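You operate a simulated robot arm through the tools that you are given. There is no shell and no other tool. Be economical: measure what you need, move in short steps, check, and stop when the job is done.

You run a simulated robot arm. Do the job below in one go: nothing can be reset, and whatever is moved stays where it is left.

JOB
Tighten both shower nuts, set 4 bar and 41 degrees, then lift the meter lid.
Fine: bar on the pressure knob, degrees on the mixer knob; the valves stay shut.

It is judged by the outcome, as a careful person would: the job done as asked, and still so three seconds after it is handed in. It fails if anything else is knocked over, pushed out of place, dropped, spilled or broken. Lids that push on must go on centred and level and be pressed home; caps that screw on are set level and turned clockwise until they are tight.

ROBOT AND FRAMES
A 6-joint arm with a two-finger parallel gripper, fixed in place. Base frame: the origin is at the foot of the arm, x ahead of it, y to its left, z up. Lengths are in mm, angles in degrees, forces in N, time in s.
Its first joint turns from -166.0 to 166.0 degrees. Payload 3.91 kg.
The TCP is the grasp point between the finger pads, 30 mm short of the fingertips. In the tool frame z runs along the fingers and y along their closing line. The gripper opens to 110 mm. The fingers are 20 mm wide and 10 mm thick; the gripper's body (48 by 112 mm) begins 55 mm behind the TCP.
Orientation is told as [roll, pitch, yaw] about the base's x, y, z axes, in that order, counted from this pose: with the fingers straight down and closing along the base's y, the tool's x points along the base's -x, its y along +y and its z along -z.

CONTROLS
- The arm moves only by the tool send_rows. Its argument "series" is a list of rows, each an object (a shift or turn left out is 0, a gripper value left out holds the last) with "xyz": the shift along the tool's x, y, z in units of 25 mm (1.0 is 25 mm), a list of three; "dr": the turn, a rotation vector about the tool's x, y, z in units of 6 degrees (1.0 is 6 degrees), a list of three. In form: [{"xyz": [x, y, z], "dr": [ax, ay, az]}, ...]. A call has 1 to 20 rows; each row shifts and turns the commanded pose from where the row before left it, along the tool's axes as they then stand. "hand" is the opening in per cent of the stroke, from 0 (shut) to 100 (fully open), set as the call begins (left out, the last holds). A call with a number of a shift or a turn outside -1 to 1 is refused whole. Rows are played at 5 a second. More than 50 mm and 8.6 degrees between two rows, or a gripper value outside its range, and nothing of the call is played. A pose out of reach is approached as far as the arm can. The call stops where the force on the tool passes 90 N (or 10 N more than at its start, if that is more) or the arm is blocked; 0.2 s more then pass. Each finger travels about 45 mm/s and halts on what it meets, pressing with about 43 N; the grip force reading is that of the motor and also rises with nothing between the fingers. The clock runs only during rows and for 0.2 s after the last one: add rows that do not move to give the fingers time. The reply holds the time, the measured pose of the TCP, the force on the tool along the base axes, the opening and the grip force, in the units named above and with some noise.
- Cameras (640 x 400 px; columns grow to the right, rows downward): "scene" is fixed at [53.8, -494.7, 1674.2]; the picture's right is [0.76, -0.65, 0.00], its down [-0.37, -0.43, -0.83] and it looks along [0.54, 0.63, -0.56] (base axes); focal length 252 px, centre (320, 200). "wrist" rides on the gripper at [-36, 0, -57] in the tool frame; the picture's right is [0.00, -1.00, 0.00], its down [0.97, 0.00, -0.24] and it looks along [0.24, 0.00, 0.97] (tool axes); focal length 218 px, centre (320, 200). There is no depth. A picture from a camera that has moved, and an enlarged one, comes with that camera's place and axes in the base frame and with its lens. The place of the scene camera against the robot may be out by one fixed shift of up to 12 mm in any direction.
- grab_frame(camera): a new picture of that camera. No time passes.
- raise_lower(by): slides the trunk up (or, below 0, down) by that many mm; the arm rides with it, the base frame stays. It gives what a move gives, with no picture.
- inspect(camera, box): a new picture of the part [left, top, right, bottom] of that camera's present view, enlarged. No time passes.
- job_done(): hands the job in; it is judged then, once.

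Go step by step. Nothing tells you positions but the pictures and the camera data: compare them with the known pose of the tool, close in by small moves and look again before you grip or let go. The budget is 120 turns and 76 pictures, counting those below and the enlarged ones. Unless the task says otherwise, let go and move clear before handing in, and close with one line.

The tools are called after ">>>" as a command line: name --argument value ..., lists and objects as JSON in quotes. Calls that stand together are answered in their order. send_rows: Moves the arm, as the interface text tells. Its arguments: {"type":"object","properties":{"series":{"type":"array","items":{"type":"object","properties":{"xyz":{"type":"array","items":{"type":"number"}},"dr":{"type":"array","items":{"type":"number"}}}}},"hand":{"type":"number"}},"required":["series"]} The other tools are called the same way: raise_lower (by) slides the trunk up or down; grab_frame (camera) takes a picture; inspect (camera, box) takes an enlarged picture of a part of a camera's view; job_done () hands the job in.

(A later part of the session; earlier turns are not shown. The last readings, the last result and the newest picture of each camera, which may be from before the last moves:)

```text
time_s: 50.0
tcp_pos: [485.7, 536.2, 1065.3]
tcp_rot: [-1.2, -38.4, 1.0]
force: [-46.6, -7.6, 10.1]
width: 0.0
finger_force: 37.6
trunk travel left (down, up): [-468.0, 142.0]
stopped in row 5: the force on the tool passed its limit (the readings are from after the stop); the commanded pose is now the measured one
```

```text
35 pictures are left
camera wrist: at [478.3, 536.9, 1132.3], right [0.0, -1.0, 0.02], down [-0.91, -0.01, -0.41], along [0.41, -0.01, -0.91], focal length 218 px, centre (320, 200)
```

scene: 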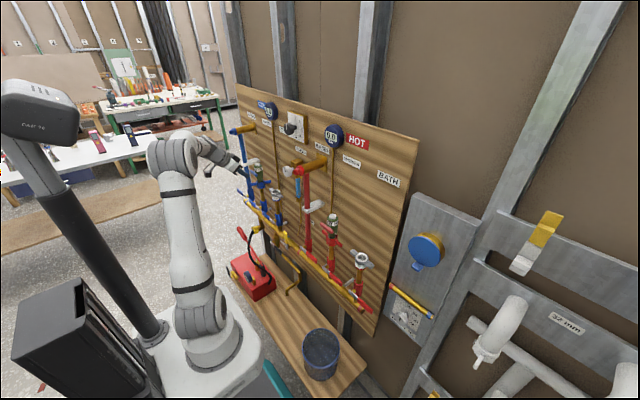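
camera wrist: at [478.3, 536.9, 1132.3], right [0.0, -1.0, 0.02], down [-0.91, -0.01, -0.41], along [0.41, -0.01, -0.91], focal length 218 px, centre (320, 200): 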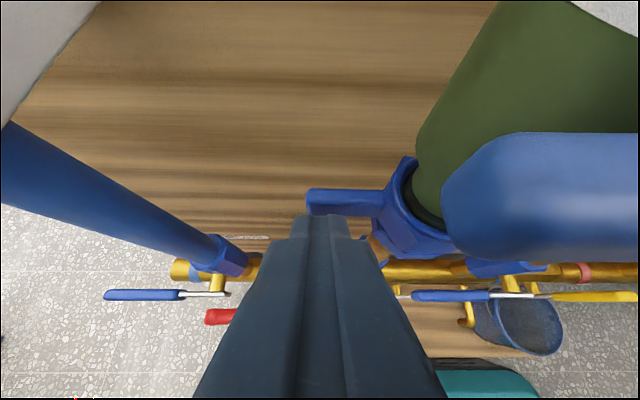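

Cold nut is tight too. Next retreat, move over to y≈238, and turn the tool horizontal facing the pressure knob at about z 1370.

>>> send_rows --series '[{"xyz": [0, 0, -1]}, {"xyz": [0, 0, -1]}, {"xyz": [0, 0, -1]}, {"xyz": [0, 0, -1]}, {"xyz": [0, -1, 0]}, {"xyz": [0, -1, 0]}, {"xyz": [0, -1, 0]}, {"xyz": [0, -1, 0]}, {"xyz": [0, -1, 0]}, {"xyz": [0, -1, 0]}, {"xyz": [0, -1, 0]}, {"xyz": [0, -1, 0]}, {"xyz": [0, -1, 0]}, {"xyz": [0, -1, 0]}, {"xyz": [0, -1, 0]}, {"xyz": [0, -0.9, 0]}, {"xyz": [0, 0, 0]}]'

>>> raise_lower --by 140

>>> send_rows --series '[{"dr": [0, -0.86, 0]}, {"dr": [0, -0.86, 0]}, {"dr": [0, -0.86, 0]}, {"dr": [0, -0.86, 0]}, {"dr": [0, -0.86, 0]}, {"dr": [0, -0.86, 0]}, {"dr": [0, -0.86, 0]}, {"dr": [0, -0.86, 0]}, {"dr": [0, -0.86, 0]}, {"dr": [0, -0.86, 0]}, {"xyz": [-1, 0, 0]}, {"xyz": [-1, 0, 0]}, {"xyz": [-1, 0, 0]}, {"xyz": [0, 0, 0]}]' --hand 60

>>> grab_frame --camera "wrist"

```text
time_s: 53.6
tcp_pos: [433.2, 238.0, 1145.5]
tcp_rot: [-1.5, -38.2, 0.9]
force: [0.9, -0.3, -0.1]
width: 0.0
finger_force: 37.9
trunk travel left (down, up): [-468.0, 142.0]
```

```text
time_s: 55.2
tcp_pos: [432.5, 239.3, 1284.4]
tcp_rot: [-1.5, -38.3, 0.9]
force: [0.1, -0.3, 0.7]
width: 0.1
finger_force: 37.4
trunk travel left (down, up): [-608.0, 2.0]
```

```text
time_s: 58.2
tcp_pos: [434.9, 239.7, 1359.0]
tcp_rot: [-82.6, -88.7, 82.5]
force: [0.6, -0.8, 0.0]
width: 66.0
finger_force: 0.0
trunk travel left (down, up): [-608.0, 2.0]
```

```text
34 pictures are left
camera wrist: at [377.8, 241.5, 1395.8], right [0.0, -1.0, 0.02], down [-0.24, -0.02, -0.97], along [0.97, -0.01, -0.24], focal length 218 px, centre (320, 200)
```

wrist: 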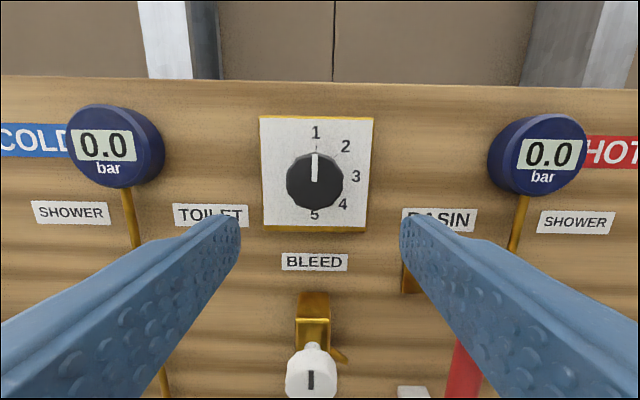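

The knob (≈40 mm dia) is at about (528,244,1369), pointer at 1; numbers run 45° apart, so 4 lies 135° clockwise. Align and advance with fingers open.

>>> send_rows --series '[{"xyz": [-0.4, 0.18, 0]}, {"xyz": [0, 0, 0.6]}, {"xyz": [0, 0, 0.6]}, {"xyz": [0, 0, 0.6]}, {"xyz": [0, 0, 0.5]}, {"xyz": [0, 0, 0]}]'

>>> grab_frame --camera "wrist"

>>> inspect --camera "scene" --box '[260, 95, 340, 145]'

```text
time_s: 59.6
tcp_pos: [491.9, 245.8, 1369.5]
tcp_rot: [-83.1, -89.0, 83.1]
force: [0.3, -0.2, -0.7]
width: 66.1
finger_force: 0.1
trunk travel left (down, up): [-608.0, 2.0]
```

```text
33 pictures are left
camera wrist: at [434.5, 246.6, 1406.1], right [0.0, -1.0, 0.02], down [-0.24, -0.02, -0.97], along [0.97, -0.01, -0.24], focal length 218 px, centre (320, 200)
```

wrist: 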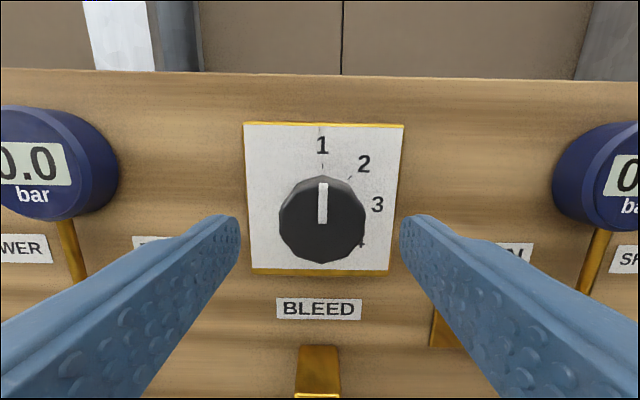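

```text
8.00 times, centred on (300, 120) of scene
camera zoom: at [53.8, -494.7, 1674.2], right [0.76, -0.65, 0.0], down [-0.37, -0.43, -0.83], along [0.54, 0.63, -0.56], focal length 2017 px, centre (480, 840)
```

zoom: 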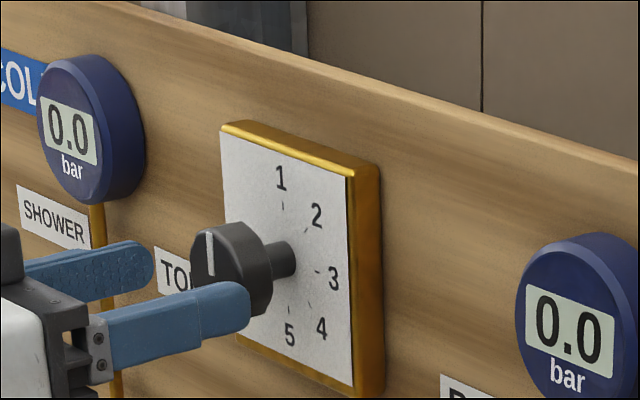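

>>> send_rows --series '[{"xyz": [-0.06, 0, 0.3]}, {"xyz": [-0.06, 0, 0.3]}, {"xyz": [0, 0, 0]}]'

>>> send_rows --hand 0 --series '[{"xyz": [0, 0, 0]}, {"xyz": [0, 0, 0]}, {"xyz": [0, 0, 0]}, {"xyz": [0, 0, 0]}, {"xyz": [0, 0, 0]}]'

```text
time_s: 60.5
tcp_pos: [504.5, 245.6, 1372.3]
tcp_rot: [-82.5, -88.8, 82.4]
force: [0.4, -0.4, 0.0]
width: 66.2
finger_force: 0.0
trunk travel left (down, up): [-608.0, 2.0]
```

```text
time_s: 61.6
tcp_pos: [505.7, 245.8, 1372.7]
tcp_rot: [-82.1, -89.0, 82.1]
force: [-0.6, -3.9, -1.5]
width: 41.9
finger_force: 44.7
trunk travel left (down, up): [-608.0, 2.0]
```

>>> send_rows --series '[{"dr": [0, 0, 1]}, {"dr": [0, 0, 1]}, {"dr": [0, 0, 1]}, {"dr": [0, 0, 1]}, {"dr": [0, 0, 1]}, {"dr": [0, 0, 1]}, {"dr": [0, 0, 1]}, {"dr": [0, 0, 1]}, {"xyz": [0, 0, 0]}]'

>>> grab_frame --camera "wrist"

```text
time_s: 63.3
tcp_pos: [502.8, 234.9, 1399.6]
tcp_rot: [88.7, -50.3, -91.1]
force: [17.6, -43.9, 29.7]
width: 0.0
finger_force: 37.5
out of reach, approached as far as the arm can: row 6, 7, 8
trunk travel left (down, up): [-608.0, 2.0]
stopped in row 8: the force on the tool passed its limit (the readings are from after the stop); the commanded pose is now the measured one
```

```text
31 pictures are left
camera wrist: at [444.5, 214.2, 1427.9], right [-0.04, -0.77, -0.64], down [-0.23, 0.63, -0.74], along [0.97, 0.12, -0.2], focal length 218 px, centre (320, 200)
```

wrist: 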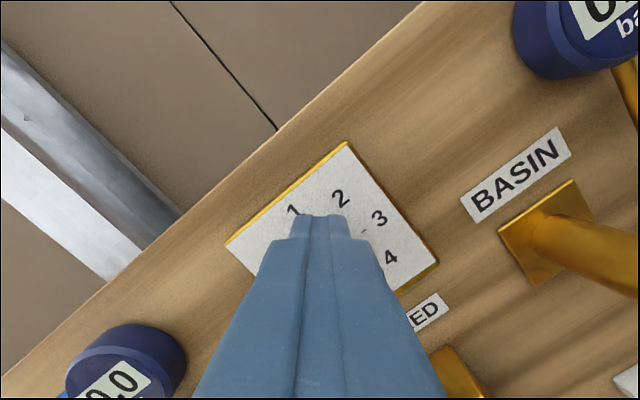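

The wrist ran out of range and the grip slipped off. Back straight out, see the knob state, then rewind the wrist before re-gripping.

>>> send_rows --series '[{"xyz": [0, 0, -0.8]}, {"xyz": [0, 0, -0.8]}, {"xyz": [0, 0, -0.8]}, {"xyz": [0, 0, 0]}]'

>>> inspect --camera "scene" --box '[260, 95, 340, 145]'

>>> grab_frame --camera "scene"

```text
time_s: 64.3
tcp_pos: [442.8, 247.6, 1391.2]
tcp_rot: [87.2, -51.0, -89.3]
force: [0.1, -1.0, 0.1]
width: 0.0
finger_force: 37.4
trunk travel left (down, up): [-608.0, 2.0]
```

```text
8.00 times, centred on (300, 120) of scene
camera zoom: at [53.8, -494.7, 1674.2], right [0.76, -0.65, 0.0], down [-0.37, -0.43, -0.83], along [0.54, 0.63, -0.56], focal length 2017 px, centre (480, 840)
```

zoom: 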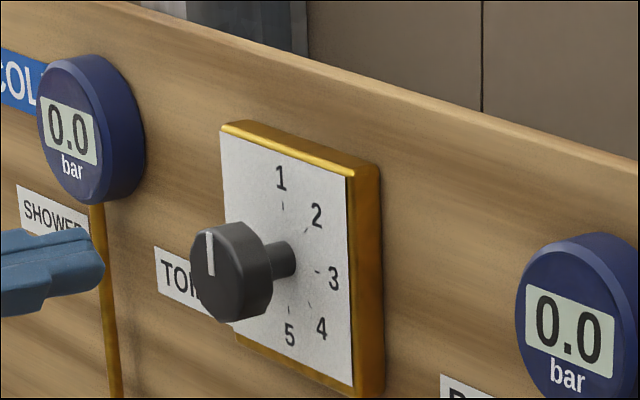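

```text
29 pictures are left
```

scene: 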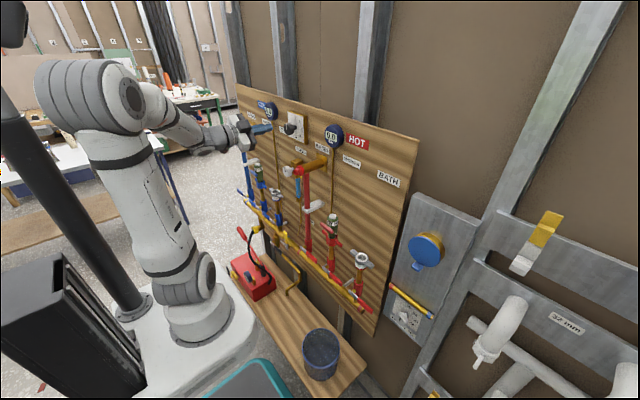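

The knob hasn't moved. I rewind the wrist counter-clockwise by ~108° in free space with open fingers.

>>> send_rows --hand 60 --series '[{"dr": [0, 0, -1]}, {"dr": [0, 0, -1]}, {"dr": [0, 0, -1]}, {"dr": [0, 0, -1]}, {"dr": [0, 0, -1]}, {"dr": [0, 0, -1]}, {"dr": [0, 0, -1]}, {"dr": [0, 0, -1]}, {"dr": [0, 0, -1]}, {"dr": [0, 0, -1]}, {"dr": [0, 0, -1]}, {"dr": [0, 0, -1]}, {"dr": [0, 0, -1]}, {"dr": [0, 0, -1]}, {"dr": [0, 0, -1]}, {"dr": [0, 0, -1]}, {"dr": [0, 0, -1]}, {"xyz": [0, 0, 0]}]'

>>> grab_frame --camera "wrist"

```text
time_s: 68.1
tcp_pos: [440.9, 248.1, 1392.4]
tcp_rot: [-88.1, -26.9, 87.7]
force: [-0.2, 0.5, -0.2]
width: 66.0
finger_force: 0.0
trunk travel left (down, up): [-608.0, 2.0]
```

```text
28 pictures are left
camera wrist: at [385.2, 281.2, 1409.9], right [0.01, -0.45, 0.89], down [-0.28, -0.86, -0.43], along [0.96, -0.24, -0.14], focal length 218 px, centre (320, 200)
```

wrist: 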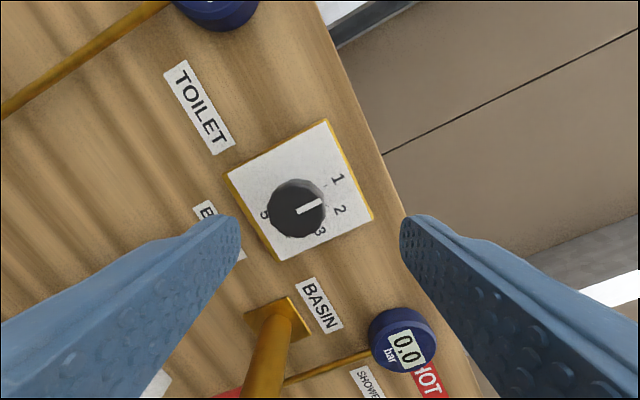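

>>> send_rows --series '[{"xyz": [0.45, 0.67, 0], "dr": [0.17, -0.37, 0]}, {"xyz": [0, 0, 0.7]}, {"xyz": [0, 0, 0.7]}, {"xyz": [0, 0, 0.7]}, {"xyz": [0, 0, 0.5]}, {"xyz": [0, 0, 0.3]}, {"xyz": [0, 0, 0]}]'

>>> grab_frame --camera "wrist"

>>> inspect --camera "scene" --box '[260, 95, 340, 145]'

```text
time_s: 69.7
tcp_pos: [510.8, 246.1, 1373.6]
tcp_rot: [-90.3, -26.9, 90.1]
force: [-0.7, -0.2, 0.2]
width: 65.8
finger_force: 0.0
trunk travel left (down, up): [-608.0, 2.0]
```

```text
27 pictures are left
camera wrist: at [455.1, 278.1, 1389.1], right [0.0, -0.45, 0.89], down [-0.24, -0.87, -0.44], along [0.97, -0.21, -0.11], focal length 218 px, centre (320, 200)
```

wrist: 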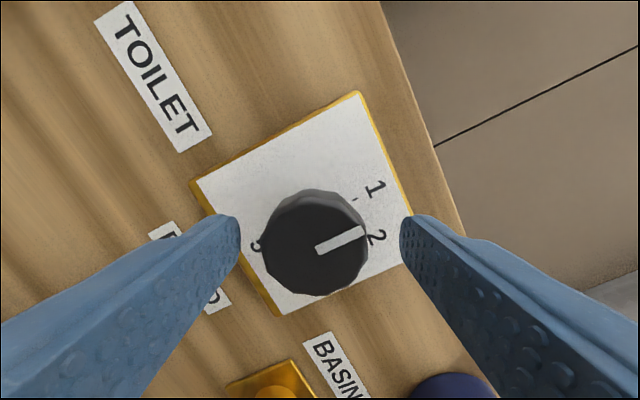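

```text
8.00 times, centred on (300, 120) of scene
camera zoom: at [53.8, -494.7, 1674.2], right [0.76, -0.65, 0.0], down [-0.37, -0.43, -0.83], along [0.54, 0.63, -0.56], focal length 2017 px, centre (480, 840)
```

zoom: 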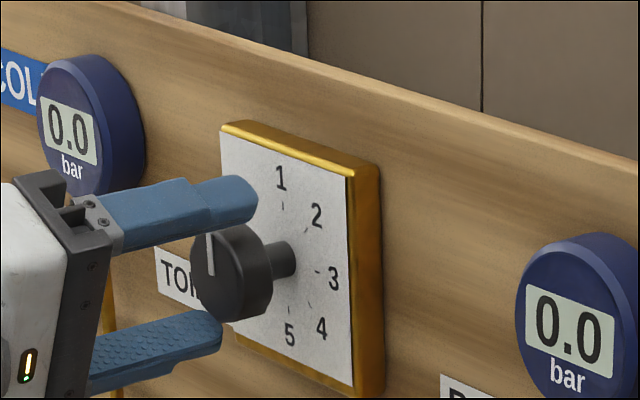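

>>> send_rows --series '[{"xyz": [0, 0.09, 0.2]}, {"xyz": [0, 0, 0]}]'

>>> send_rows --hand 0 --series '[{"xyz": [0, 0, 0]}, {"xyz": [0, 0, 0]}, {"xyz": [0, 0, 0]}, {"xyz": [0, 0, 0]}, {"xyz": [0, 0, 0]}]'

>>> send_rows --series '[{"dr": [0, 0, 0.7]}, {"dr": [0, 0, 0.7]}, {"dr": [0, 0, 0.7]}, {"dr": [0, 0, 0.7]}, {"xyz": [0, 0, 0]}]'

>>> inspect --camera "scene" --box '[260, 95, 340, 145]'

```text
time_s: 70.3
tcp_pos: [516.4, 246.7, 1370.6]
tcp_rot: [-90.3, -27.0, 90.1]
force: [0.1, -0.1, -0.2]
width: 66.3
finger_force: 0.1
trunk travel left (down, up): [-608.0, 2.0]
```

```text
time_s: 71.5
tcp_pos: [517.9, 246.7, 1372.2]
tcp_rot: [-90.3, -26.9, 90.1]
force: [0.2, 0.2, 2.2]
width: 41.8
finger_force: 45.0
trunk travel left (down, up): [-608.0, 2.0]
```

```text
time_s: 72.7
tcp_pos: [517.5, 246.5, 1370.5]
tcp_rot: [-90.4, -43.8, 90.4]
force: [4.2, 0.7, 13.3]
width: 41.4
finger_force: 44.9
trunk travel left (down, up): [-608.0, 2.0]
```

```text
8.00 times, centred on (300, 120) of scene
camera zoom: at [53.8, -494.7, 1674.2], right [0.76, -0.65, 0.0], down [-0.37, -0.43, -0.83], along [0.54, 0.63, -0.56], focal length 2017 px, centre (480, 840)
```

zoom: 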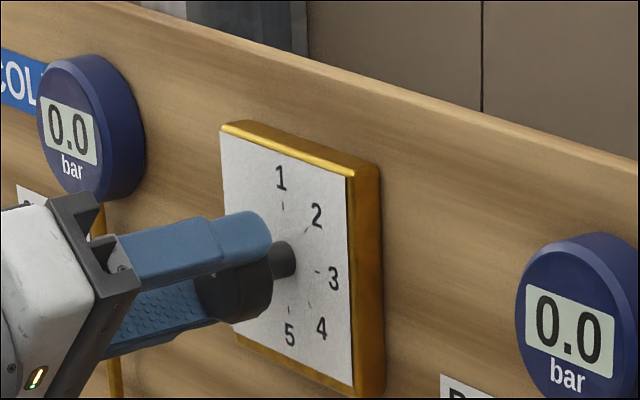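

>>> grab_frame --camera "wrist"

```text
24 pictures are left
camera wrist: at [460.3, 272.1, 1395.8], right [0.0, -0.69, 0.72], down [-0.24, -0.7, -0.67], along [0.97, -0.17, -0.16], focal length 218 px, centre (320, 200)
```

wrist: 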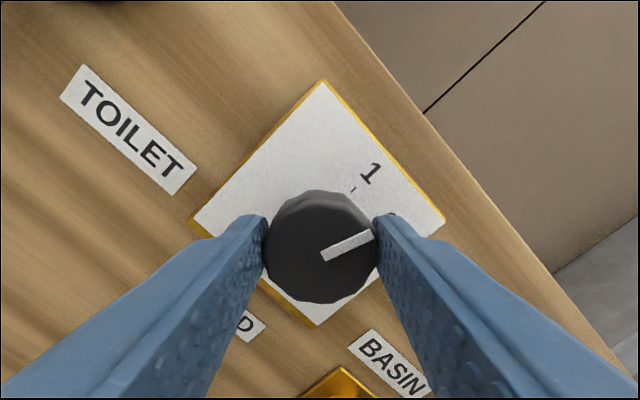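

The knob turns with the gripper now (17° so far). Continue another 66° before the wrist limit.

>>> send_rows --series '[{"dr": [0, 0, 1]}, {"dr": [0, 0, 1]}, {"dr": [0, 0, 1]}, {"dr": [0, 0, 1]}, {"dr": [0, 0, 1]}, {"dr": [0, 0, 1]}, {"dr": [0, 0, 1]}, {"dr": [0, 0, 1]}, {"xyz": [0, 0, 0]}]'

>>> send_rows --series '[{"dr": [0, 0, 1]}, {"dr": [0, 0, 1]}, {"xyz": [0, 0, 0]}]'

>>> grab_frame --camera "wrist"

```text
time_s: 74.7
tcp_pos: [516.9, 244.5, 1371.8]
tcp_rot: [99.4, -88.0, -99.3]
force: [9.8, -1.6, 24.7]
width: 41.4
finger_force: 45.1
trunk travel left (down, up): [-608.0, 2.0]
```

```text
time_s: 75.5
tcp_pos: [516.3, 244.8, 1371.8]
tcp_rot: [91.3, -75.9, -91.3]
force: [8.9, -6.5, 25.2]
width: 41.4
finger_force: 45.4
trunk travel left (down, up): [-608.0, 2.0]
```

```text
23 pictures are left
camera wrist: at [460.1, 235.8, 1406.2], right [0.0, -0.97, -0.24], down [-0.23, 0.23, -0.94], along [0.97, 0.06, -0.23], focal length 218 px, centre (320, 200)
```

wrist: 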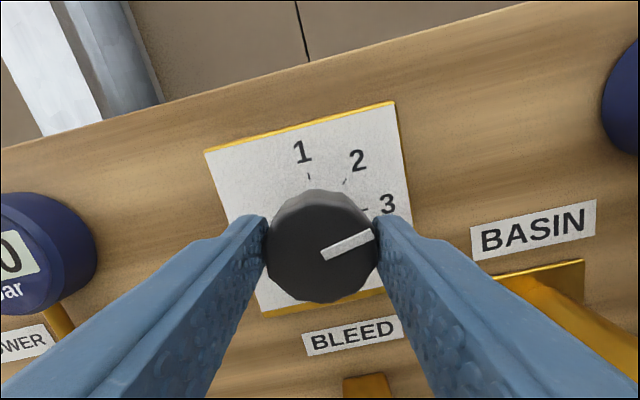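

Knob is at about 77° of 135°. Open, rewind 78° in place, re-grip and turn the remaining ~58°.

>>> send_rows --hand 60 --series '[{"xyz": [0, 0, 0]}, {"xyz": [0, 0, 0]}, {"dr": [0, 0, -1]}, {"dr": [0, 0, -1]}, {"dr": [0, 0, -1]}, {"dr": [0, 0, -1]}, {"dr": [0, 0, -1]}, {"dr": [0, 0, -1]}, {"dr": [0, 0, -1]}, {"dr": [0, 0, -1]}, {"dr": [0, 0, -1]}, {"dr": [0, 0, -1]}, {"dr": [0, 0, -1]}, {"dr": [0, 0, -1]}, {"dr": [0, 0, -1]}, {"xyz": [0, 0, 0]}]'

>>> grab_frame --camera "wrist"

```text
time_s: 78.9
tcp_pos: [515.9, 246.9, 1369.9]
tcp_rot: [-90.3, -25.6, 90.1]
force: [-0.7, -0.7, 0.5]
width: 65.9
finger_force: 0.1
trunk travel left (down, up): [-608.0, 2.0]
```

```text
22 pictures are left
camera wrist: at [460.3, 278.8, 1385.7], right [0.0, -0.43, 0.9], down [-0.24, -0.88, -0.42], along [0.97, -0.22, -0.1], focal length 218 px, centre (320, 200)
```

wrist: 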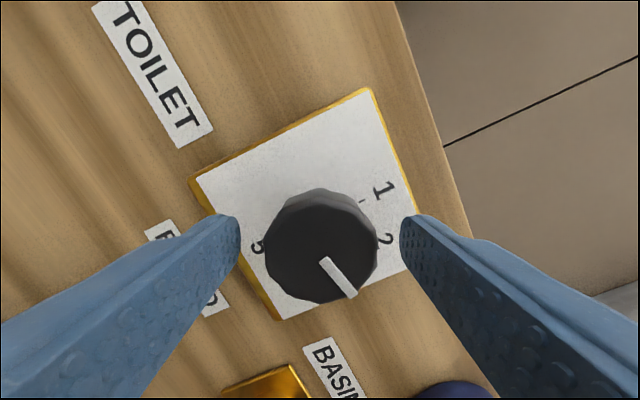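

>>> send_rows --hand 0 --series '[{"xyz": [0, 0, 0]}, {"xyz": [0, 0, 0]}, {"xyz": [0, 0, 0]}, {"xyz": [0, 0, 0]}, {"xyz": [0, 0, 0]}, {"dr": [0, 0, 1]}, {"dr": [0, 0, 1]}, {"dr": [0, 0, 1]}, {"dr": [0, 0, 1]}, {"dr": [0, 0, 1]}, {"dr": [0, 0, 1]}, {"dr": [0, 0, 1]}, {"dr": [0, 0, 1]}, {"dr": [0, 0, 1]}, {"dr": [0, 0, 0.8]}, {"xyz": [0, 0, 0]}]'

>>> send_rows --hand 60 --series '[{"xyz": [0, 0, 0]}, {"xyz": [0, 0, 0]}, {"xyz": [0, 0, 0]}, {"xyz": [0, 0, -1]}, {"xyz": [0, 0, -1]}, {"xyz": [0, 0, -1]}, {"xyz": [0, 0, 0]}]'

>>> inspect --camera "wrist" --box '[240, 100, 400, 250]'

>>> inspect --camera "scene" --box '[260, 95, 340, 145]'

```text
time_s: 82.3
tcp_pos: [517.2, 244.5, 1370.9]
tcp_rot: [-94.0, -84.7, 93.8]
force: [6.1, -6.3, 17.0]
width: 41.3
finger_force: 44.7
trunk travel left (down, up): [-608.0, 2.0]
```

```text
time_s: 83.9
tcp_pos: [442.2, 246.3, 1368.3]
tcp_rot: [-92.2, -84.7, 92.2]
force: [0.8, 0.5, -0.3]
width: 66.0
finger_force: 0.1
trunk travel left (down, up): [-608.0, 2.0]
```

```text
2.67 times, centred on (320, 175) of wrist
camera zoom: at [385.0, 250.4, 1404.6], right [0.0, -1.0, 0.09], down [-0.24, -0.09, -0.97], along [0.97, -0.02, -0.24], focal length 582 px, centre (320, 267)
```

zoom: 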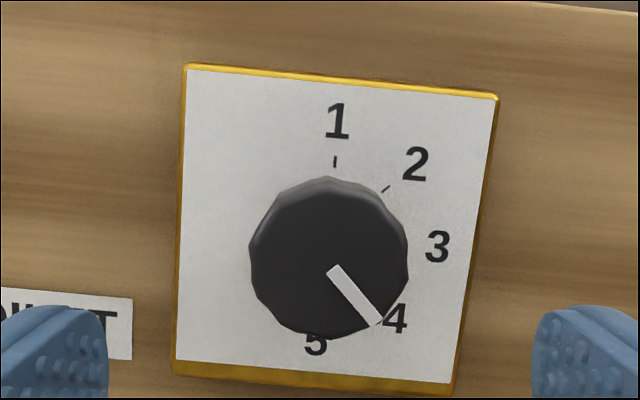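

```text
8.00 times, centred on (300, 120) of scene
camera zoom: at [53.8, -494.7, 1674.2], right [0.76, -0.65, 0.0], down [-0.37, -0.43, -0.83], along [0.54, 0.63, -0.56], focal length 2017 px, centre (480, 840)
```

zoom: 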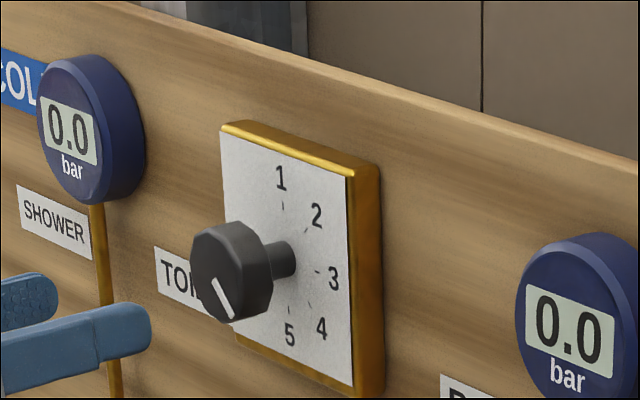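

Pointer sits on 4. Now tilt the tool back down for the traverse, and go over to the mixer side (y≈-310).

>>> send_rows --series '[{"dr": [0, 0, 0.87]}, {"dr": [0, 1, 0]}, {"dr": [0, 1, 0]}, {"dr": [0, 1, 0]}, {"dr": [0, 1, 0]}, {"dr": [0, 1, 0]}, {"dr": [0, 1, 0]}, {"dr": [0, 1, 0]}, {"dr": [0, 1, 0]}, {"xyz": [0.765, 0, -0.645]}, {"xyz": [0, -1, 0]}, {"xyz": [0, -1, 0]}, {"xyz": [0, -1, 0]}, {"xyz": [0, -1, 0]}, {"xyz": [0, -1, 0]}, {"xyz": [0, -1, 0]}, {"xyz": [0, -1, 0]}, {"xyz": [0, -1, 0]}, {"xyz": [0, -1, 0]}, {"xyz": [0, -1, 0]}]'

>>> send_rows --series '[{"xyz": [0, -1, 0]}, {"xyz": [0, -1, 0]}, {"xyz": [0, -1, 0]}, {"xyz": [0, -1, 0]}, {"xyz": [0, -1, 0]}, {"xyz": [0, -1, 0]}, {"xyz": [0, -1, 0]}, {"xyz": [0, -1, 0]}, {"xyz": [0, -1, 0]}, {"xyz": [0, -1, 0]}, {"xyz": [0, -1, 0]}, {"xyz": [0, -1, 0]}, {"xyz": [0, 0, 0]}]'

>>> grab_frame --camera "wrist"

```text
time_s: 88.1
tcp_pos: [417.1, -3.7, 1369.7]
tcp_rot: [-0.2, -42.2, 0.2]
force: [-0.1, -0.4, -1.0]
width: 66.1
finger_force: 0.0
trunk travel left (down, up): [-608.0, 2.0]
```

```text
time_s: 90.9
tcp_pos: [420.2, -304.0, 1369.6]
tcp_rot: [-0.3, -42.2, 0.2]
force: [0.9, -0.1, -0.1]
width: 66.1
finger_force: 0.0
trunk travel left (down, up): [-608.0, 2.0]
```

```text
19 pictures are left
camera wrist: at [407.5, -303.9, 1436.8], right [0.0, -1.0, 0.0], down [-0.88, 0.0, -0.47], along [0.47, 0.0, -0.88], focal length 218 px, centre (320, 200)
```

wrist: 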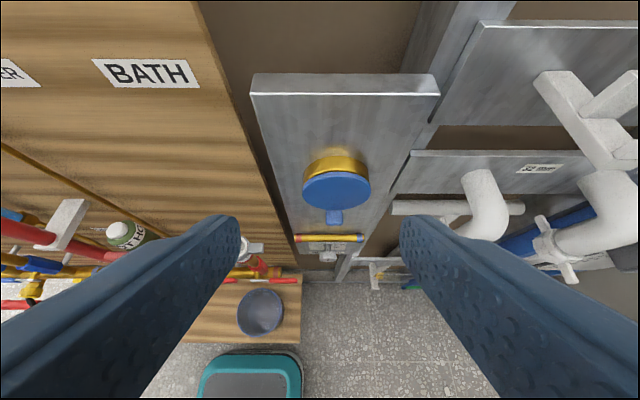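

Lid centre ≈(551,-325,1204), mixer knob ≈(523,-322,948). Lower the trunk and look at the mixer from closer.

>>> raise_lower --by -230

>>> send_rows --series '[{"xyz": [0.67, 0, 0.74]}, {"xyz": [0.67, 0, 0.74]}, {"xyz": [0.67, 0, 0.74], "dr": [0, -1, 0]}, {"dr": [0, -1, 0]}, {"dr": [0, -1, 0]}, {"dr": [0, -1, 0]}, {"dr": [0, -1, 0]}, {"dr": [0, -1, 0]}, {"dr": [0, -1, 0]}, {"dr": [0, -0.95, 0]}, {"xyz": [0, 0, 0]}]'

>>> grab_frame --camera "wrist"

```text
time_s: 93.3
tcp_pos: [418.3, -303.4, 1139.8]
tcp_rot: [-0.2, -42.2, 0.2]
force: [-0.1, 0.2, -0.3]
width: 66.1
finger_force: 0.1
trunk travel left (down, up): [-378.0, 232.0]
```

```text
time_s: 95.7
tcp_pos: [419.1, -304.5, 1065.2]
tcp_rot: [-90.6, -89.8, 90.5]
force: [0.1, 0.5, -0.9]
width: 65.9
finger_force: 0.1
trunk travel left (down, up): [-378.0, 232.0]
```

```text
18 pictures are left
camera wrist: at [362.2, -304.7, 1101.1], right [0.0, -1.0, 0.0], down [-0.24, 0.0, -0.97], along [0.97, 0.0, -0.24], focal length 218 px, centre (320, 200)
```

wrist: 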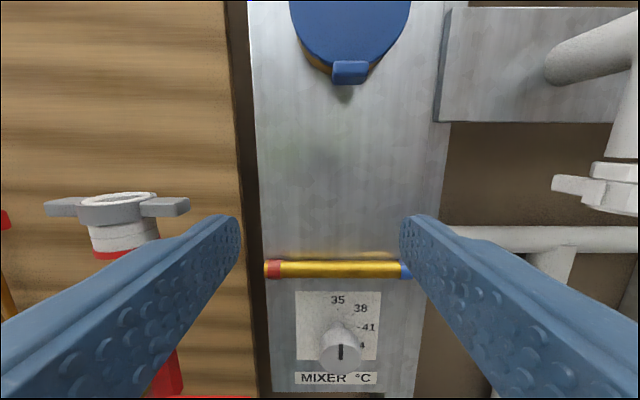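

Knob ≈(536,-326,903); 41 lies 90° clockwise from 35 (up). Move down in front of it.

>>> send_rows --series '[{"xyz": [1, -0.4, 0]}, {"xyz": [1, -0.4, 0]}, {"xyz": [1, 0, 0]}, {"xyz": [1, 0, 0]}, {"xyz": [1, 0, 0]}, {"xyz": [0.9, 0, 0]}, {"xyz": [0, 0, 0]}]'

>>> grab_frame --camera "wrist"

```text
time_s: 97.3
tcp_pos: [419.6, -325.7, 919.0]
tcp_rot: [-73.2, -89.7, 73.2]
force: [-0.4, -0.8, -0.2]
width: 66.0
finger_force: 0.1
trunk travel left (down, up): [-378.0, 232.0]
```

```text
17 pictures are left
camera wrist: at [361.3, -326.2, 954.4], right [0.0, -1.0, 0.0], down [-0.24, 0.0, -0.97], along [0.97, 0.0, -0.24], focal length 218 px, centre (320, 200)
```

wrist: 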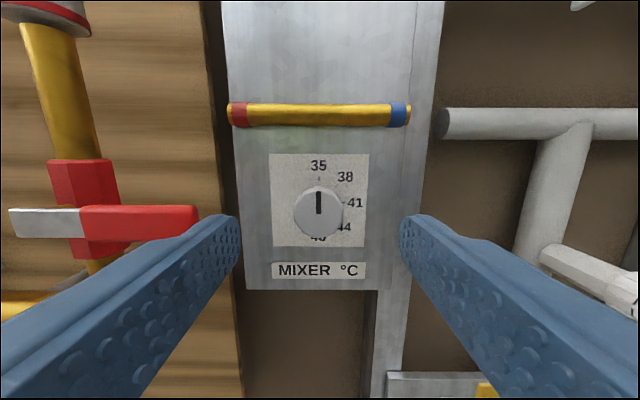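

Clear dial: knob at ≈(536,-325,902), pointer at 35, 41 exactly to the right. Lower slightly and rewind the wrist 120° before gripping.

>>> send_rows --hand 45 --series '[{"xyz": [0.66, 0, 0]}, {"dr": [0, 0, -1]}, {"dr": [0, 0, -1]}, {"dr": [0, 0, -1]}, {"dr": [0, 0, -1]}, {"dr": [0, 0, -1]}, {"dr": [0, 0, -1]}, {"dr": [0, 0, -1]}, {"dr": [0, 0, -1]}, {"dr": [0, 0, -1]}, {"dr": [0, 0, -1]}, {"dr": [0, 0, -1]}, {"dr": [0, 0, -1]}, {"dr": [0, 0, -1]}, {"dr": [0, 0, -1]}, {"dr": [0, 0, -1]}, {"dr": [0, 0, -1]}, {"dr": [0, 0, -1]}, {"dr": [0, 0, -1]}, {"xyz": [0, 0, 0]}]'

>>> grab_frame --camera "wrist"

```text
time_s: 101.5
tcp_pos: [484.7, -604.9, 1378.4]
tcp_rot: [-89.9, 18.2, 90.1]
force: [-0.2, -0.3, -0.4]
width: 49.4
finger_force: 0.1
out of reach, approached as far as the arm can: row 2, 3, 4, 5, 6, 7, 8, 9, 10, 11, 12, 13, 14, 15, 16, 17, 18, 19
trunk travel left (down, up): [-378.0, 232.0]
```

```text
16 pictures are left
camera wrist: at [427.3, -571.9, 1367.1], right [0.0, 0.31, 0.95], down [-0.24, -0.92, 0.3], along [0.97, -0.23, 0.07], focal length 218 px, centre (320, 200)
```

wrist: 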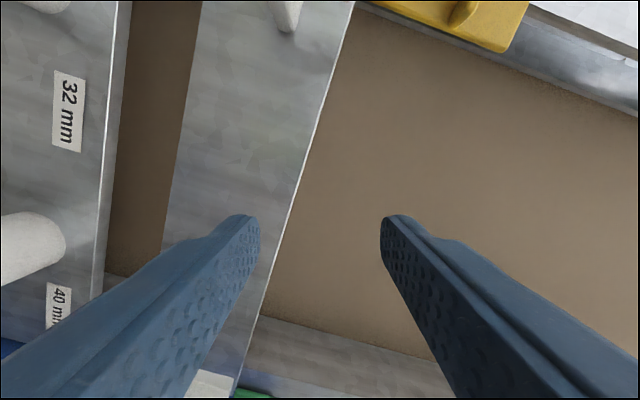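

That request was out of reach and the arm drifted far right and up. Check the scene for any contact.

>>> grab_frame --camera "scene"

```text
15 pictures are left
```

scene: 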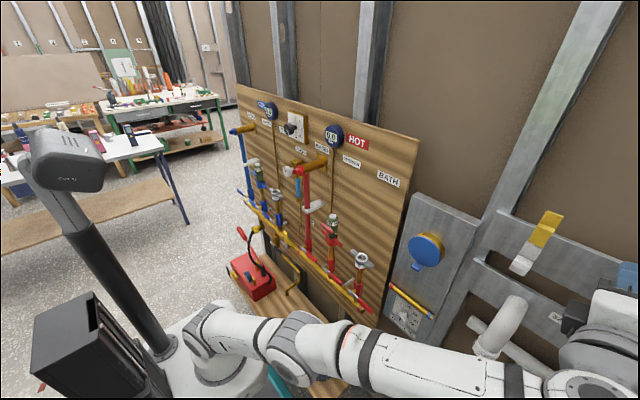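

>>> inspect --camera "scene" --box '[180, 280, 420, 400]'

```text
2.67 times, centred on (300, 340) of scene
camera zoom: at [53.8, -494.7, 1674.2], right [0.76, -0.65, 0.0], down [-0.37, -0.43, -0.83], along [0.54, 0.63, -0.56], focal length 672 px, centre (373, -173)
```

zoom: 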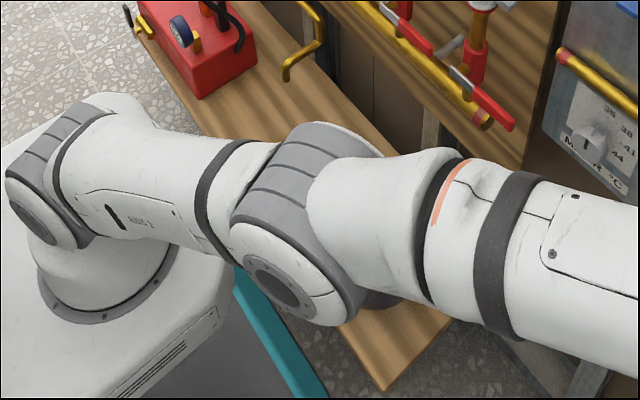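

Nothing seems knocked over, but the elbow hangs low over the pot. Raise the trunk first, then unwind one step and watch how the pose responds.

>>> raise_lower --by 120

>>> send_rows --series '[{"dr": [0, 0, 1]}]'

```text
time_s: 103.0
tcp_pos: [483.9, -606.3, 1498.9]
tcp_rot: [-89.9, 18.2, 90.0]
force: [-0.9, -0.7, 0.0]
width: 49.5
finger_force: 0.1
trunk travel left (down, up): [-498.0, 112.0]
```

```text
time_s: 103.4
tcp_pos: [484.1, -606.1, 1497.9]
tcp_rot: [-89.9, 12.0, 90.1]
force: [-0.1, 0.0, -0.2]
width: 49.7
finger_force: 0.1
trunk travel left (down, up): [-498.0, 112.0]
```

It now rolls in place, so the reached pose is the commanded one. Unwind the roll here in free space, in two parts.

>>> send_rows --series '[{"xyz": [0, 0, -1], "dr": [0, 0, 1]}, {"xyz": [0, 0, -1], "dr": [0, 0, 1]}, {"dr": [0, 0, 1]}, {"dr": [0, 0, 1]}, {"dr": [0, 0, 1]}, {"dr": [0, 0, 1]}]'

>>> send_rows --series '[{"dr": [0, 0, 1]}, {"dr": [0, 0, 1]}, {"dr": [0, 0, 1]}, {"dr": [0, 0, 1]}, {"dr": [0, 0, 1]}, {"dr": [0, 0, 1]}]'

```text
time_s: 104.8
tcp_pos: [434.1, -605.7, 1498.9]
tcp_rot: [-89.8, -23.9, 90.0]
force: [0.1, 0.2, 0.4]
width: 49.6
finger_force: 0.0
trunk travel left (down, up): [-498.0, 112.0]
```

```text
time_s: 106.2
tcp_pos: [434.4, -606.5, 1497.6]
tcp_rot: [-89.8, -59.9, 90.1]
force: [-0.3, -1.0, 0.2]
width: 49.3
finger_force: 0.1
trunk travel left (down, up): [-498.0, 112.0]
```

>>> send_rows --series '[{"dr": [0, 0, 1]}, {"dr": [0, 0, 1]}, {"dr": [0, 0, 1]}, {"dr": [0, 0, 1]}, {"dr": [0, 0, 1]}, {"xyz": [0, 1, 0]}, {"xyz": [0, 1, 0]}, {"xyz": [0, 1, 0]}, {"xyz": [0, 1, 0]}, {"xyz": [0, 0, 0]}]'

>>> grab_frame --camera "scene"

```text
time_s: 108.4
tcp_pos: [434.0, -505.6, 1496.2]
tcp_rot: [-54.9, -89.8, 54.9]
force: [0.2, 0.6, -0.5]
width: 49.5
finger_force: 0.1
trunk travel left (down, up): [-498.0, 112.0]
```

```text
13 pictures are left
```

scene: 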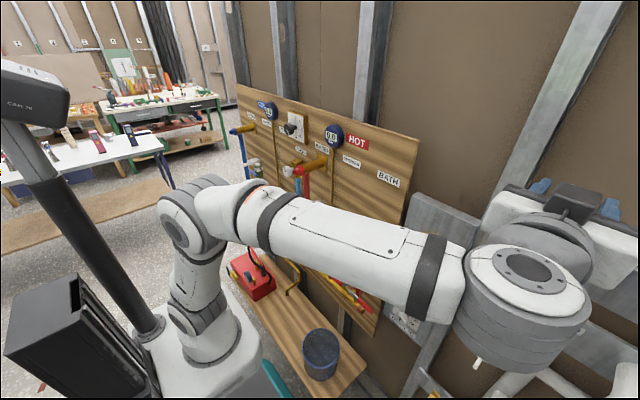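

The arm is back in its good posture and the pot is untouched. Return to in front of the mixer in stages, then turn from zero roll clockwise instead of rewinding.

>>> send_rows --series '[{"xyz": [0, 1, 0]}, {"xyz": [0, 1, 0]}, {"xyz": [0, 1, 0]}, {"xyz": [0, 1, 0]}, {"xyz": [0, 1, 0]}, {"xyz": [0, 1, 0]}, {"xyz": [0, 1, 0]}, {"xyz": [0.2, 0.2, -0.5]}, {"xyz": [1, 0, 0]}, {"xyz": [1, 0, 0]}, {"xyz": [1, 0, 0]}, {"xyz": [1, 0, 0]}, {"xyz": [0, 0, 0]}]'

>>> raise_lower --by -120

>>> send_rows --series '[{"xyz": [1, 0, 0]}, {"xyz": [1, 0, 0]}, {"xyz": [1, 0, 0]}, {"xyz": [1, 0, 0]}, {"xyz": [1, 0, 0]}, {"xyz": [1, 0, 0]}, {"xyz": [1, 0, 0]}, {"xyz": [1, 0, 0]}, {"xyz": [0, 0, 0]}]'

```text
time_s: 111.2
tcp_pos: [423.2, -327.1, 1392.5]
tcp_rot: [-60.2, -89.8, 60.4]
force: [0.2, -0.4, 0.5]
width: 49.4
finger_force: 0.0
trunk travel left (down, up): [-498.0, 112.0]
```

```text
time_s: 112.7
tcp_pos: [421.2, -327.6, 1271.9]
tcp_rot: [-59.0, -89.8, 59.3]
force: [-0.7, -0.5, 0.4]
width: 49.6
finger_force: 0.0
trunk travel left (down, up): [-378.0, 232.0]
```

```text
time_s: 114.7
tcp_pos: [420.5, -326.7, 1072.4]
tcp_rot: [-59.8, -89.8, 60.0]
force: [1.4, -0.7, 0.1]
width: 49.7
finger_force: 0.1
trunk travel left (down, up): [-378.0, 232.0]
```

>>> send_rows --series '[{"xyz": [1, 0, 0]}, {"xyz": [1, 0, 0]}, {"xyz": [1, 0, 0]}, {"xyz": [1, 0, 0]}, {"xyz": [1, 0, 0]}, {"xyz": [1, 0, 0]}, {"xyz": [0.78, 0, 0.5]}, {"xyz": [0, 0, 0.5]}, {"xyz": [0, 0, 0]}]'

>>> send_rows --series '[{"dr": [0, 0, 1]}]'

>>> send_rows --series '[{"dr": [0, 0, 1]}]'

```text
time_s: 116.7
tcp_pos: [446.7, -327.2, 903.6]
tcp_rot: [-56.5, -89.8, 56.7]
force: [-0.2, -0.5, -0.5]
width: 49.7
finger_force: 0.1
trunk travel left (down, up): [-378.0, 232.0]
```

```text
time_s: 117.1
tcp_pos: [445.9, -328.5, 903.4]
tcp_rot: [88.8, -84.1, -88.7]
force: [0.4, 0.2, -0.5]
width: 49.5
finger_force: 0.1
trunk travel left (down, up): [-378.0, 232.0]
```

```text
time_s: 117.5
tcp_pos: [446.6, -329.1, 904.2]
tcp_rot: [89.4, -78.0, -89.3]
force: [0.1, 0.3, 0.1]
width: 49.5
finger_force: 0.0
trunk travel left (down, up): [-378.0, 232.0]
```

>>> send_rows --series '[{"dr": [0, 0, 1]}, {"dr": [0, 0, 1]}, {"dr": [0, 0, 1]}, {"dr": [0, 0, 1]}, {"dr": [0, 0, 1]}]'

```text
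time_s: 118.7
tcp_pos: [446.5, -327.8, 903.1]
tcp_rot: [89.8, -48.0, -89.8]
force: [-0.1, 0.2, -0.1]
width: 49.4
finger_force: 0.1
trunk travel left (down, up): [-378.0, 232.0]
```

>>> send_rows --series '[{"dr": [0, 0, 1]}, {"dr": [0, 0, 1]}, {"dr": [0, 0, 1]}, {"dr": [0, 0, 1]}]'

>>> send_rows --series '[{"dr": [0, 0, 1]}, {"dr": [0, 0, 1]}, {"dr": [0, 0, 1]}, {"dr": [0, 0, 1]}, {"dr": [0, 0, 1]}]'

```text
time_s: 119.7
tcp_pos: [445.7, -328.8, 903.9]
tcp_rot: [89.9, -24.1, -89.9]
force: [-0.2, -1.1, 0.2]
width: 49.6
finger_force: 0.1
trunk travel left (down, up): [-378.0, 232.0]
```

```text
time_s: 120.9
tcp_pos: [446.3, -328.6, 903.2]
tcp_rot: [89.9, 6.0, -89.9]
force: [0.2, -0.7, 0.2]
width: 49.4
finger_force: 0.0
trunk travel left (down, up): [-378.0, 232.0]
```

Full +96° works here. Rewind to zero roll, then advance on the knob with fingers open.

>>> send_rows --hand 60 --series '[{"dr": [0, 0, -1]}, {"dr": [0, 0, -1]}, {"dr": [0, 0, -1]}, {"dr": [0, 0, -1]}, {"dr": [0, 0, -1]}, {"dr": [0, 0, -1]}, {"dr": [0, 0, -1]}, {"dr": [0, 0, -1]}, {"dr": [0, 0, -1]}, {"dr": [0, 0, -1]}, {"dr": [0, 0, -1]}, {"dr": [0, 0, -1]}, {"dr": [0, 0, -1]}, {"dr": [0, 0, -1]}, {"dr": [0, 0, -1]}, {"dr": [0, 0, -0.9]}]'

>>> send_rows --series '[{"xyz": [0, 0.08, 0.8]}, {"xyz": [0, 0, 0.8]}, {"xyz": [0, 0, 0.8]}, {"xyz": [0, 0, 0]}]'

>>> grab_frame --camera "wrist"

```text
time_s: 124.3
tcp_pos: [446.9, -328.4, 903.4]
tcp_rot: [68.2, -89.6, -68.0]
force: [-0.2, 0.2, 0.5]
width: 65.9
finger_force: 0.0
trunk travel left (down, up): [-378.0, 232.0]
```

```text
time_s: 125.3
tcp_pos: [507.6, -325.6, 901.7]
tcp_rot: [70.5, -89.6, -70.4]
force: [0.3, -0.3, 0.7]
width: 66.1
finger_force: 0.1
trunk travel left (down, up): [-378.0, 232.0]
```

```text
12 pictures are left
camera wrist: at [451.1, -326.1, 938.4], right [0.0, -1.0, -0.01], down [-0.24, 0.01, -0.97], along [0.97, 0.0, -0.24], focal length 218 px, centre (320, 200)
```

wrist: 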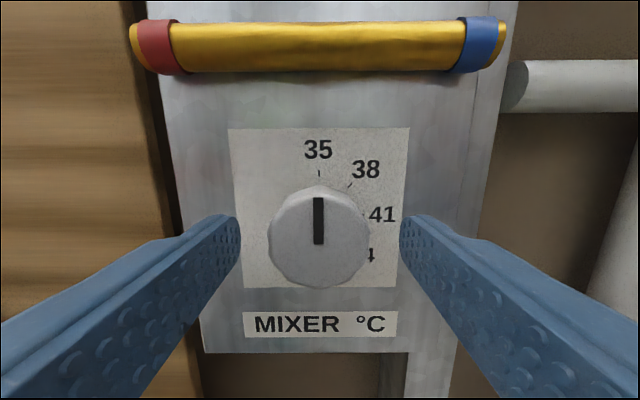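

Centred. Advance 15 mm, grip, and turn 90°.

>>> send_rows --series '[{"xyz": [0, 0, 0.3]}, {"xyz": [0, 0, 0.3]}, {"xyz": [0, 0, 0]}]'

>>> send_rows --hand 0 --series '[{"xyz": [0, 0, 0]}, {"xyz": [0, 0, 0]}, {"xyz": [0, 0, 0]}, {"xyz": [0, 0, 0]}, {"xyz": [0, 0, 0]}]'

>>> send_rows --series '[{"dr": [0, 0, 1]}, {"dr": [0, 0, 1]}, {"dr": [0, 0, 1]}, {"dr": [0, 0, 1]}, {"dr": [0, 0, 1]}, {"dr": [0, 0, 1]}, {"dr": [0, 0, 1]}]'

>>> send_rows --series '[{"dr": [0, 0, 1]}, {"dr": [0, 0, 1]}, {"dr": [0, 0, 1]}, {"dr": [0, 0, 1]}, {"dr": [0, 0, 1]}, {"dr": [0, 0, 1]}, {"dr": [0, 0, 1]}, {"dr": [0, 0, 1]}, {"xyz": [0, 0, 0]}]'

>>> inspect --camera "wrist" --box '[200, 100, 440, 320]'

```text
time_s: 126.1
tcp_pos: [522.0, -325.9, 902.4]
tcp_rot: [73.3, -89.6, -73.2]
force: [0.0, -0.6, -0.6]
width: 66.1
finger_force: 0.0
trunk travel left (down, up): [-378.0, 232.0]
```

```text
time_s: 127.3
tcp_pos: [523.2, -325.1, 902.2]
tcp_rot: [69.5, -89.6, -69.4]
force: [-0.5, 6.3, -1.7]
width: 41.6
finger_force: 45.1
trunk travel left (down, up): [-378.0, 232.0]
```

```text
time_s: 128.9
tcp_pos: [522.8, -326.8, 902.4]
tcp_rot: [89.6, -47.4, -89.6]
force: [1.2, 1.6, -11.5]
width: 41.6
finger_force: 45.9
trunk travel left (down, up): [-378.0, 232.0]
```

```text
time_s: 130.9
tcp_pos: [523.2, -327.9, 900.2]
tcp_rot: [89.5, 0.6, -89.9]
force: [-8.5, -3.5, -34.3]
width: 41.4
finger_force: 45.3
trunk travel left (down, up): [-378.0, 232.0]
```

```text
1.82 times, centred on (320, 210) of wrist
camera zoom: at [465.2, -363.4, 900.2], right [-0.01, 0.01, -1.0], down [-0.24, 0.97, 0.01], along [0.97, 0.24, 0.0], focal length 397 px, centre (320, 182)
```

zoom: 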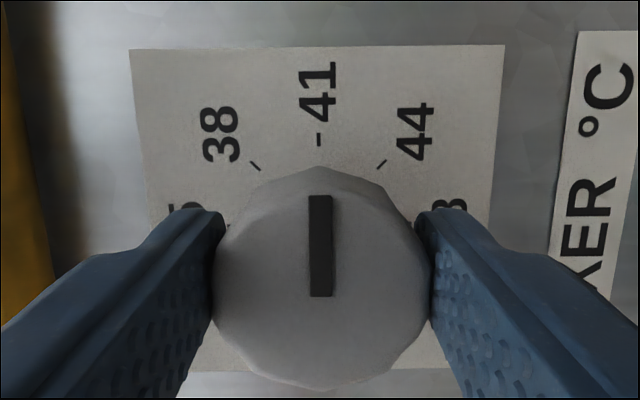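

Pointer is squarely on 41. Release, back out, unroll, and rise to the meter lid's tab.

>>> send_rows --hand 60 --series '[{"xyz": [0, 0, 0]}, {"xyz": [0, 0, 0]}, {"xyz": [0, 0, 0]}, {"xyz": [0, 0, -1]}, {"xyz": [0, 0, -1]}, {"xyz": [0, 0, -1]}, {"xyz": [0, 0, -1]}, {"xyz": [0, 0, 0]}]'

>>> send_rows --series '[{"dr": [0, 0, -1]}, {"dr": [0, 0, -1]}, {"dr": [0, 0, -1]}, {"dr": [0, 0, -1]}, {"dr": [0, 0, -1]}, {"dr": [0, 0, -1]}, {"dr": [0, 0, -1]}, {"dr": [0, 0, -1]}, {"dr": [0, 0, -1]}, {"dr": [0, 0, -1]}, {"dr": [0, 0, -1]}, {"dr": [0, 0, -1]}, {"dr": [0, 0, -1]}, {"dr": [0, 0, -1]}, {"dr": [0, 0, -1]}]'

>>> raise_lower --by 230

>>> grab_frame --camera "wrist"

```text
time_s: 132.7
tcp_pos: [421.7, -327.3, 903.1]
tcp_rot: [89.8, 0.4, -89.9]
force: [0.5, -0.1, 0.4]
width: 66.0
finger_force: 0.1
trunk travel left (down, up): [-378.0, 232.0]
```

```text
time_s: 135.9
tcp_pos: [422.0, -328.4, 903.3]
tcp_rot: [68.2, -89.7, -68.0]
force: [0.3, 0.4, 0.1]
width: 65.9
finger_force: 0.2
trunk travel left (down, up): [-378.0, 232.0]
```

```text
time_s: 138.3
tcp_pos: [422.4, -326.3, 1132.6]
tcp_rot: [72.7, -89.6, -72.8]
force: [-0.2, 0.0, -0.1]
width: 66.1
finger_force: 0.2
trunk travel left (down, up): [-608.0, 2.0]
```

```text
10 pictures are left
camera wrist: at [364.9, -326.9, 1168.9], right [0.0, -1.0, -0.01], down [-0.24, 0.01, -0.97], along [0.97, 0.0, -0.24], focal length 218 px, centre (320, 200)
```

wrist: 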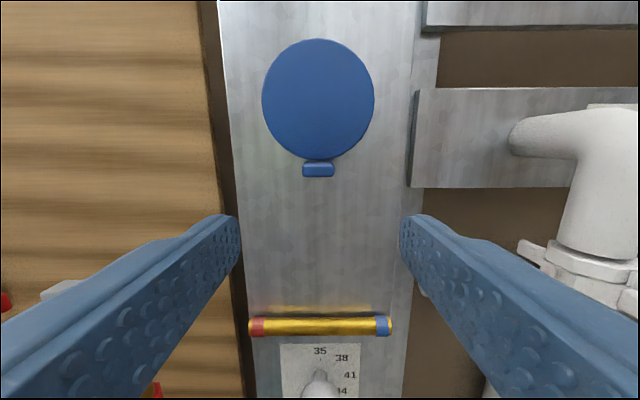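

The tab is at ≈(530–545,-325,1151), hinge presumably on top at z≈1248. Advance so only the fingertips straddle the tab.

>>> send_rows --hand 50 --series '[{"xyz": [-0.67, 0.03, 0]}, {"xyz": [0, 0, 0.7]}, {"xyz": [0, 0, 0.7]}, {"xyz": [0, 0, 0.7]}, {"xyz": [0, 0, 0.7]}, {"xyz": [0, 0, 0.7]}, {"xyz": [0, 0, 0]}]'

>>> grab_frame --camera "wrist"

>>> inspect --camera "scene" --box '[390, 215, 470, 275]'

```text
time_s: 139.9
tcp_pos: [509.9, -325.1, 1149.7]
tcp_rot: [73.6, -89.7, -73.5]
force: [0.4, -0.9, 0.0]
width: 55.2
finger_force: 0.0
trunk travel left (down, up): [-608.0, 2.0]
```

```text
9 pictures are left
camera wrist: at [452.1, -326.0, 1185.5], right [0.0, -1.0, -0.01], down [-0.24, 0.01, -0.97], along [0.97, 0.0, -0.24], focal length 218 px, centre (320, 200)
```

wrist: 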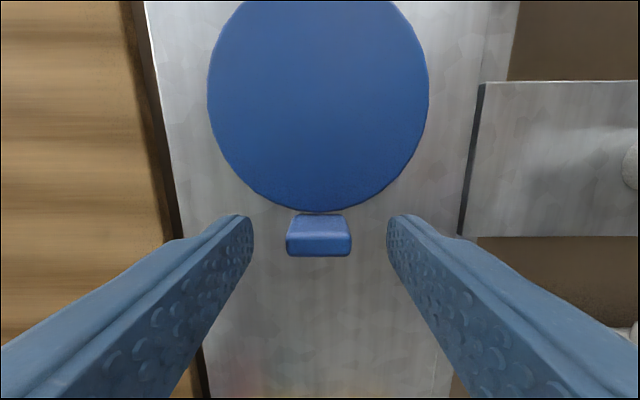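

```text
6.67 times, centred on (430, 245) of scene
camera zoom: at [53.8, -494.7, 1674.2], right [0.76, -0.65, 0.0], down [-0.37, -0.43, -0.83], along [0.54, 0.63, -0.56], focal length 1681 px, centre (-413, -100)
```

zoom: 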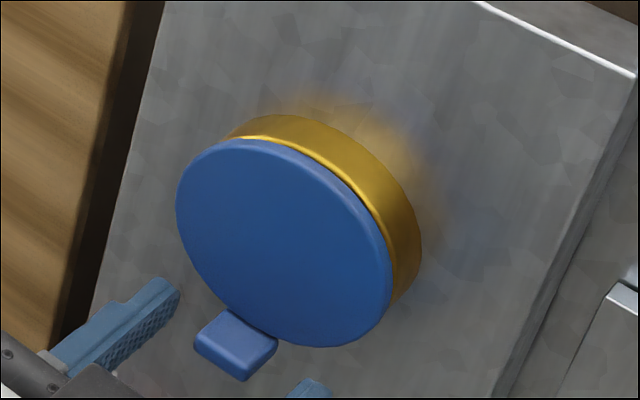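

>>> send_rows --series '[{"xyz": [0.1, 0, 0.2]}, {"xyz": [0, 0, 0]}]'

>>> send_rows --hand 0 --series '[{"xyz": [0, 0, 0]}, {"xyz": [0, 0, 0]}, {"xyz": [0, 0, 0]}, {"xyz": [0, 0, 0]}, {"xyz": [0, 0, 0]}]'

```text
time_s: 140.5
tcp_pos: [514.2, -325.2, 1147.9]
tcp_rot: [72.3, -89.7, -72.1]
force: [0.2, 0.4, 0.8]
width: 55.1
finger_force: 0.2
trunk travel left (down, up): [-608.0, 2.0]
```

```text
time_s: 141.7
tcp_pos: [513.4, -325.1, 1147.0]
tcp_rot: [71.3, -89.5, -71.3]
force: [-0.5, 2.1, -0.3]
width: 23.4
finger_force: 45.0
trunk travel left (down, up): [-608.0, 2.0]
```

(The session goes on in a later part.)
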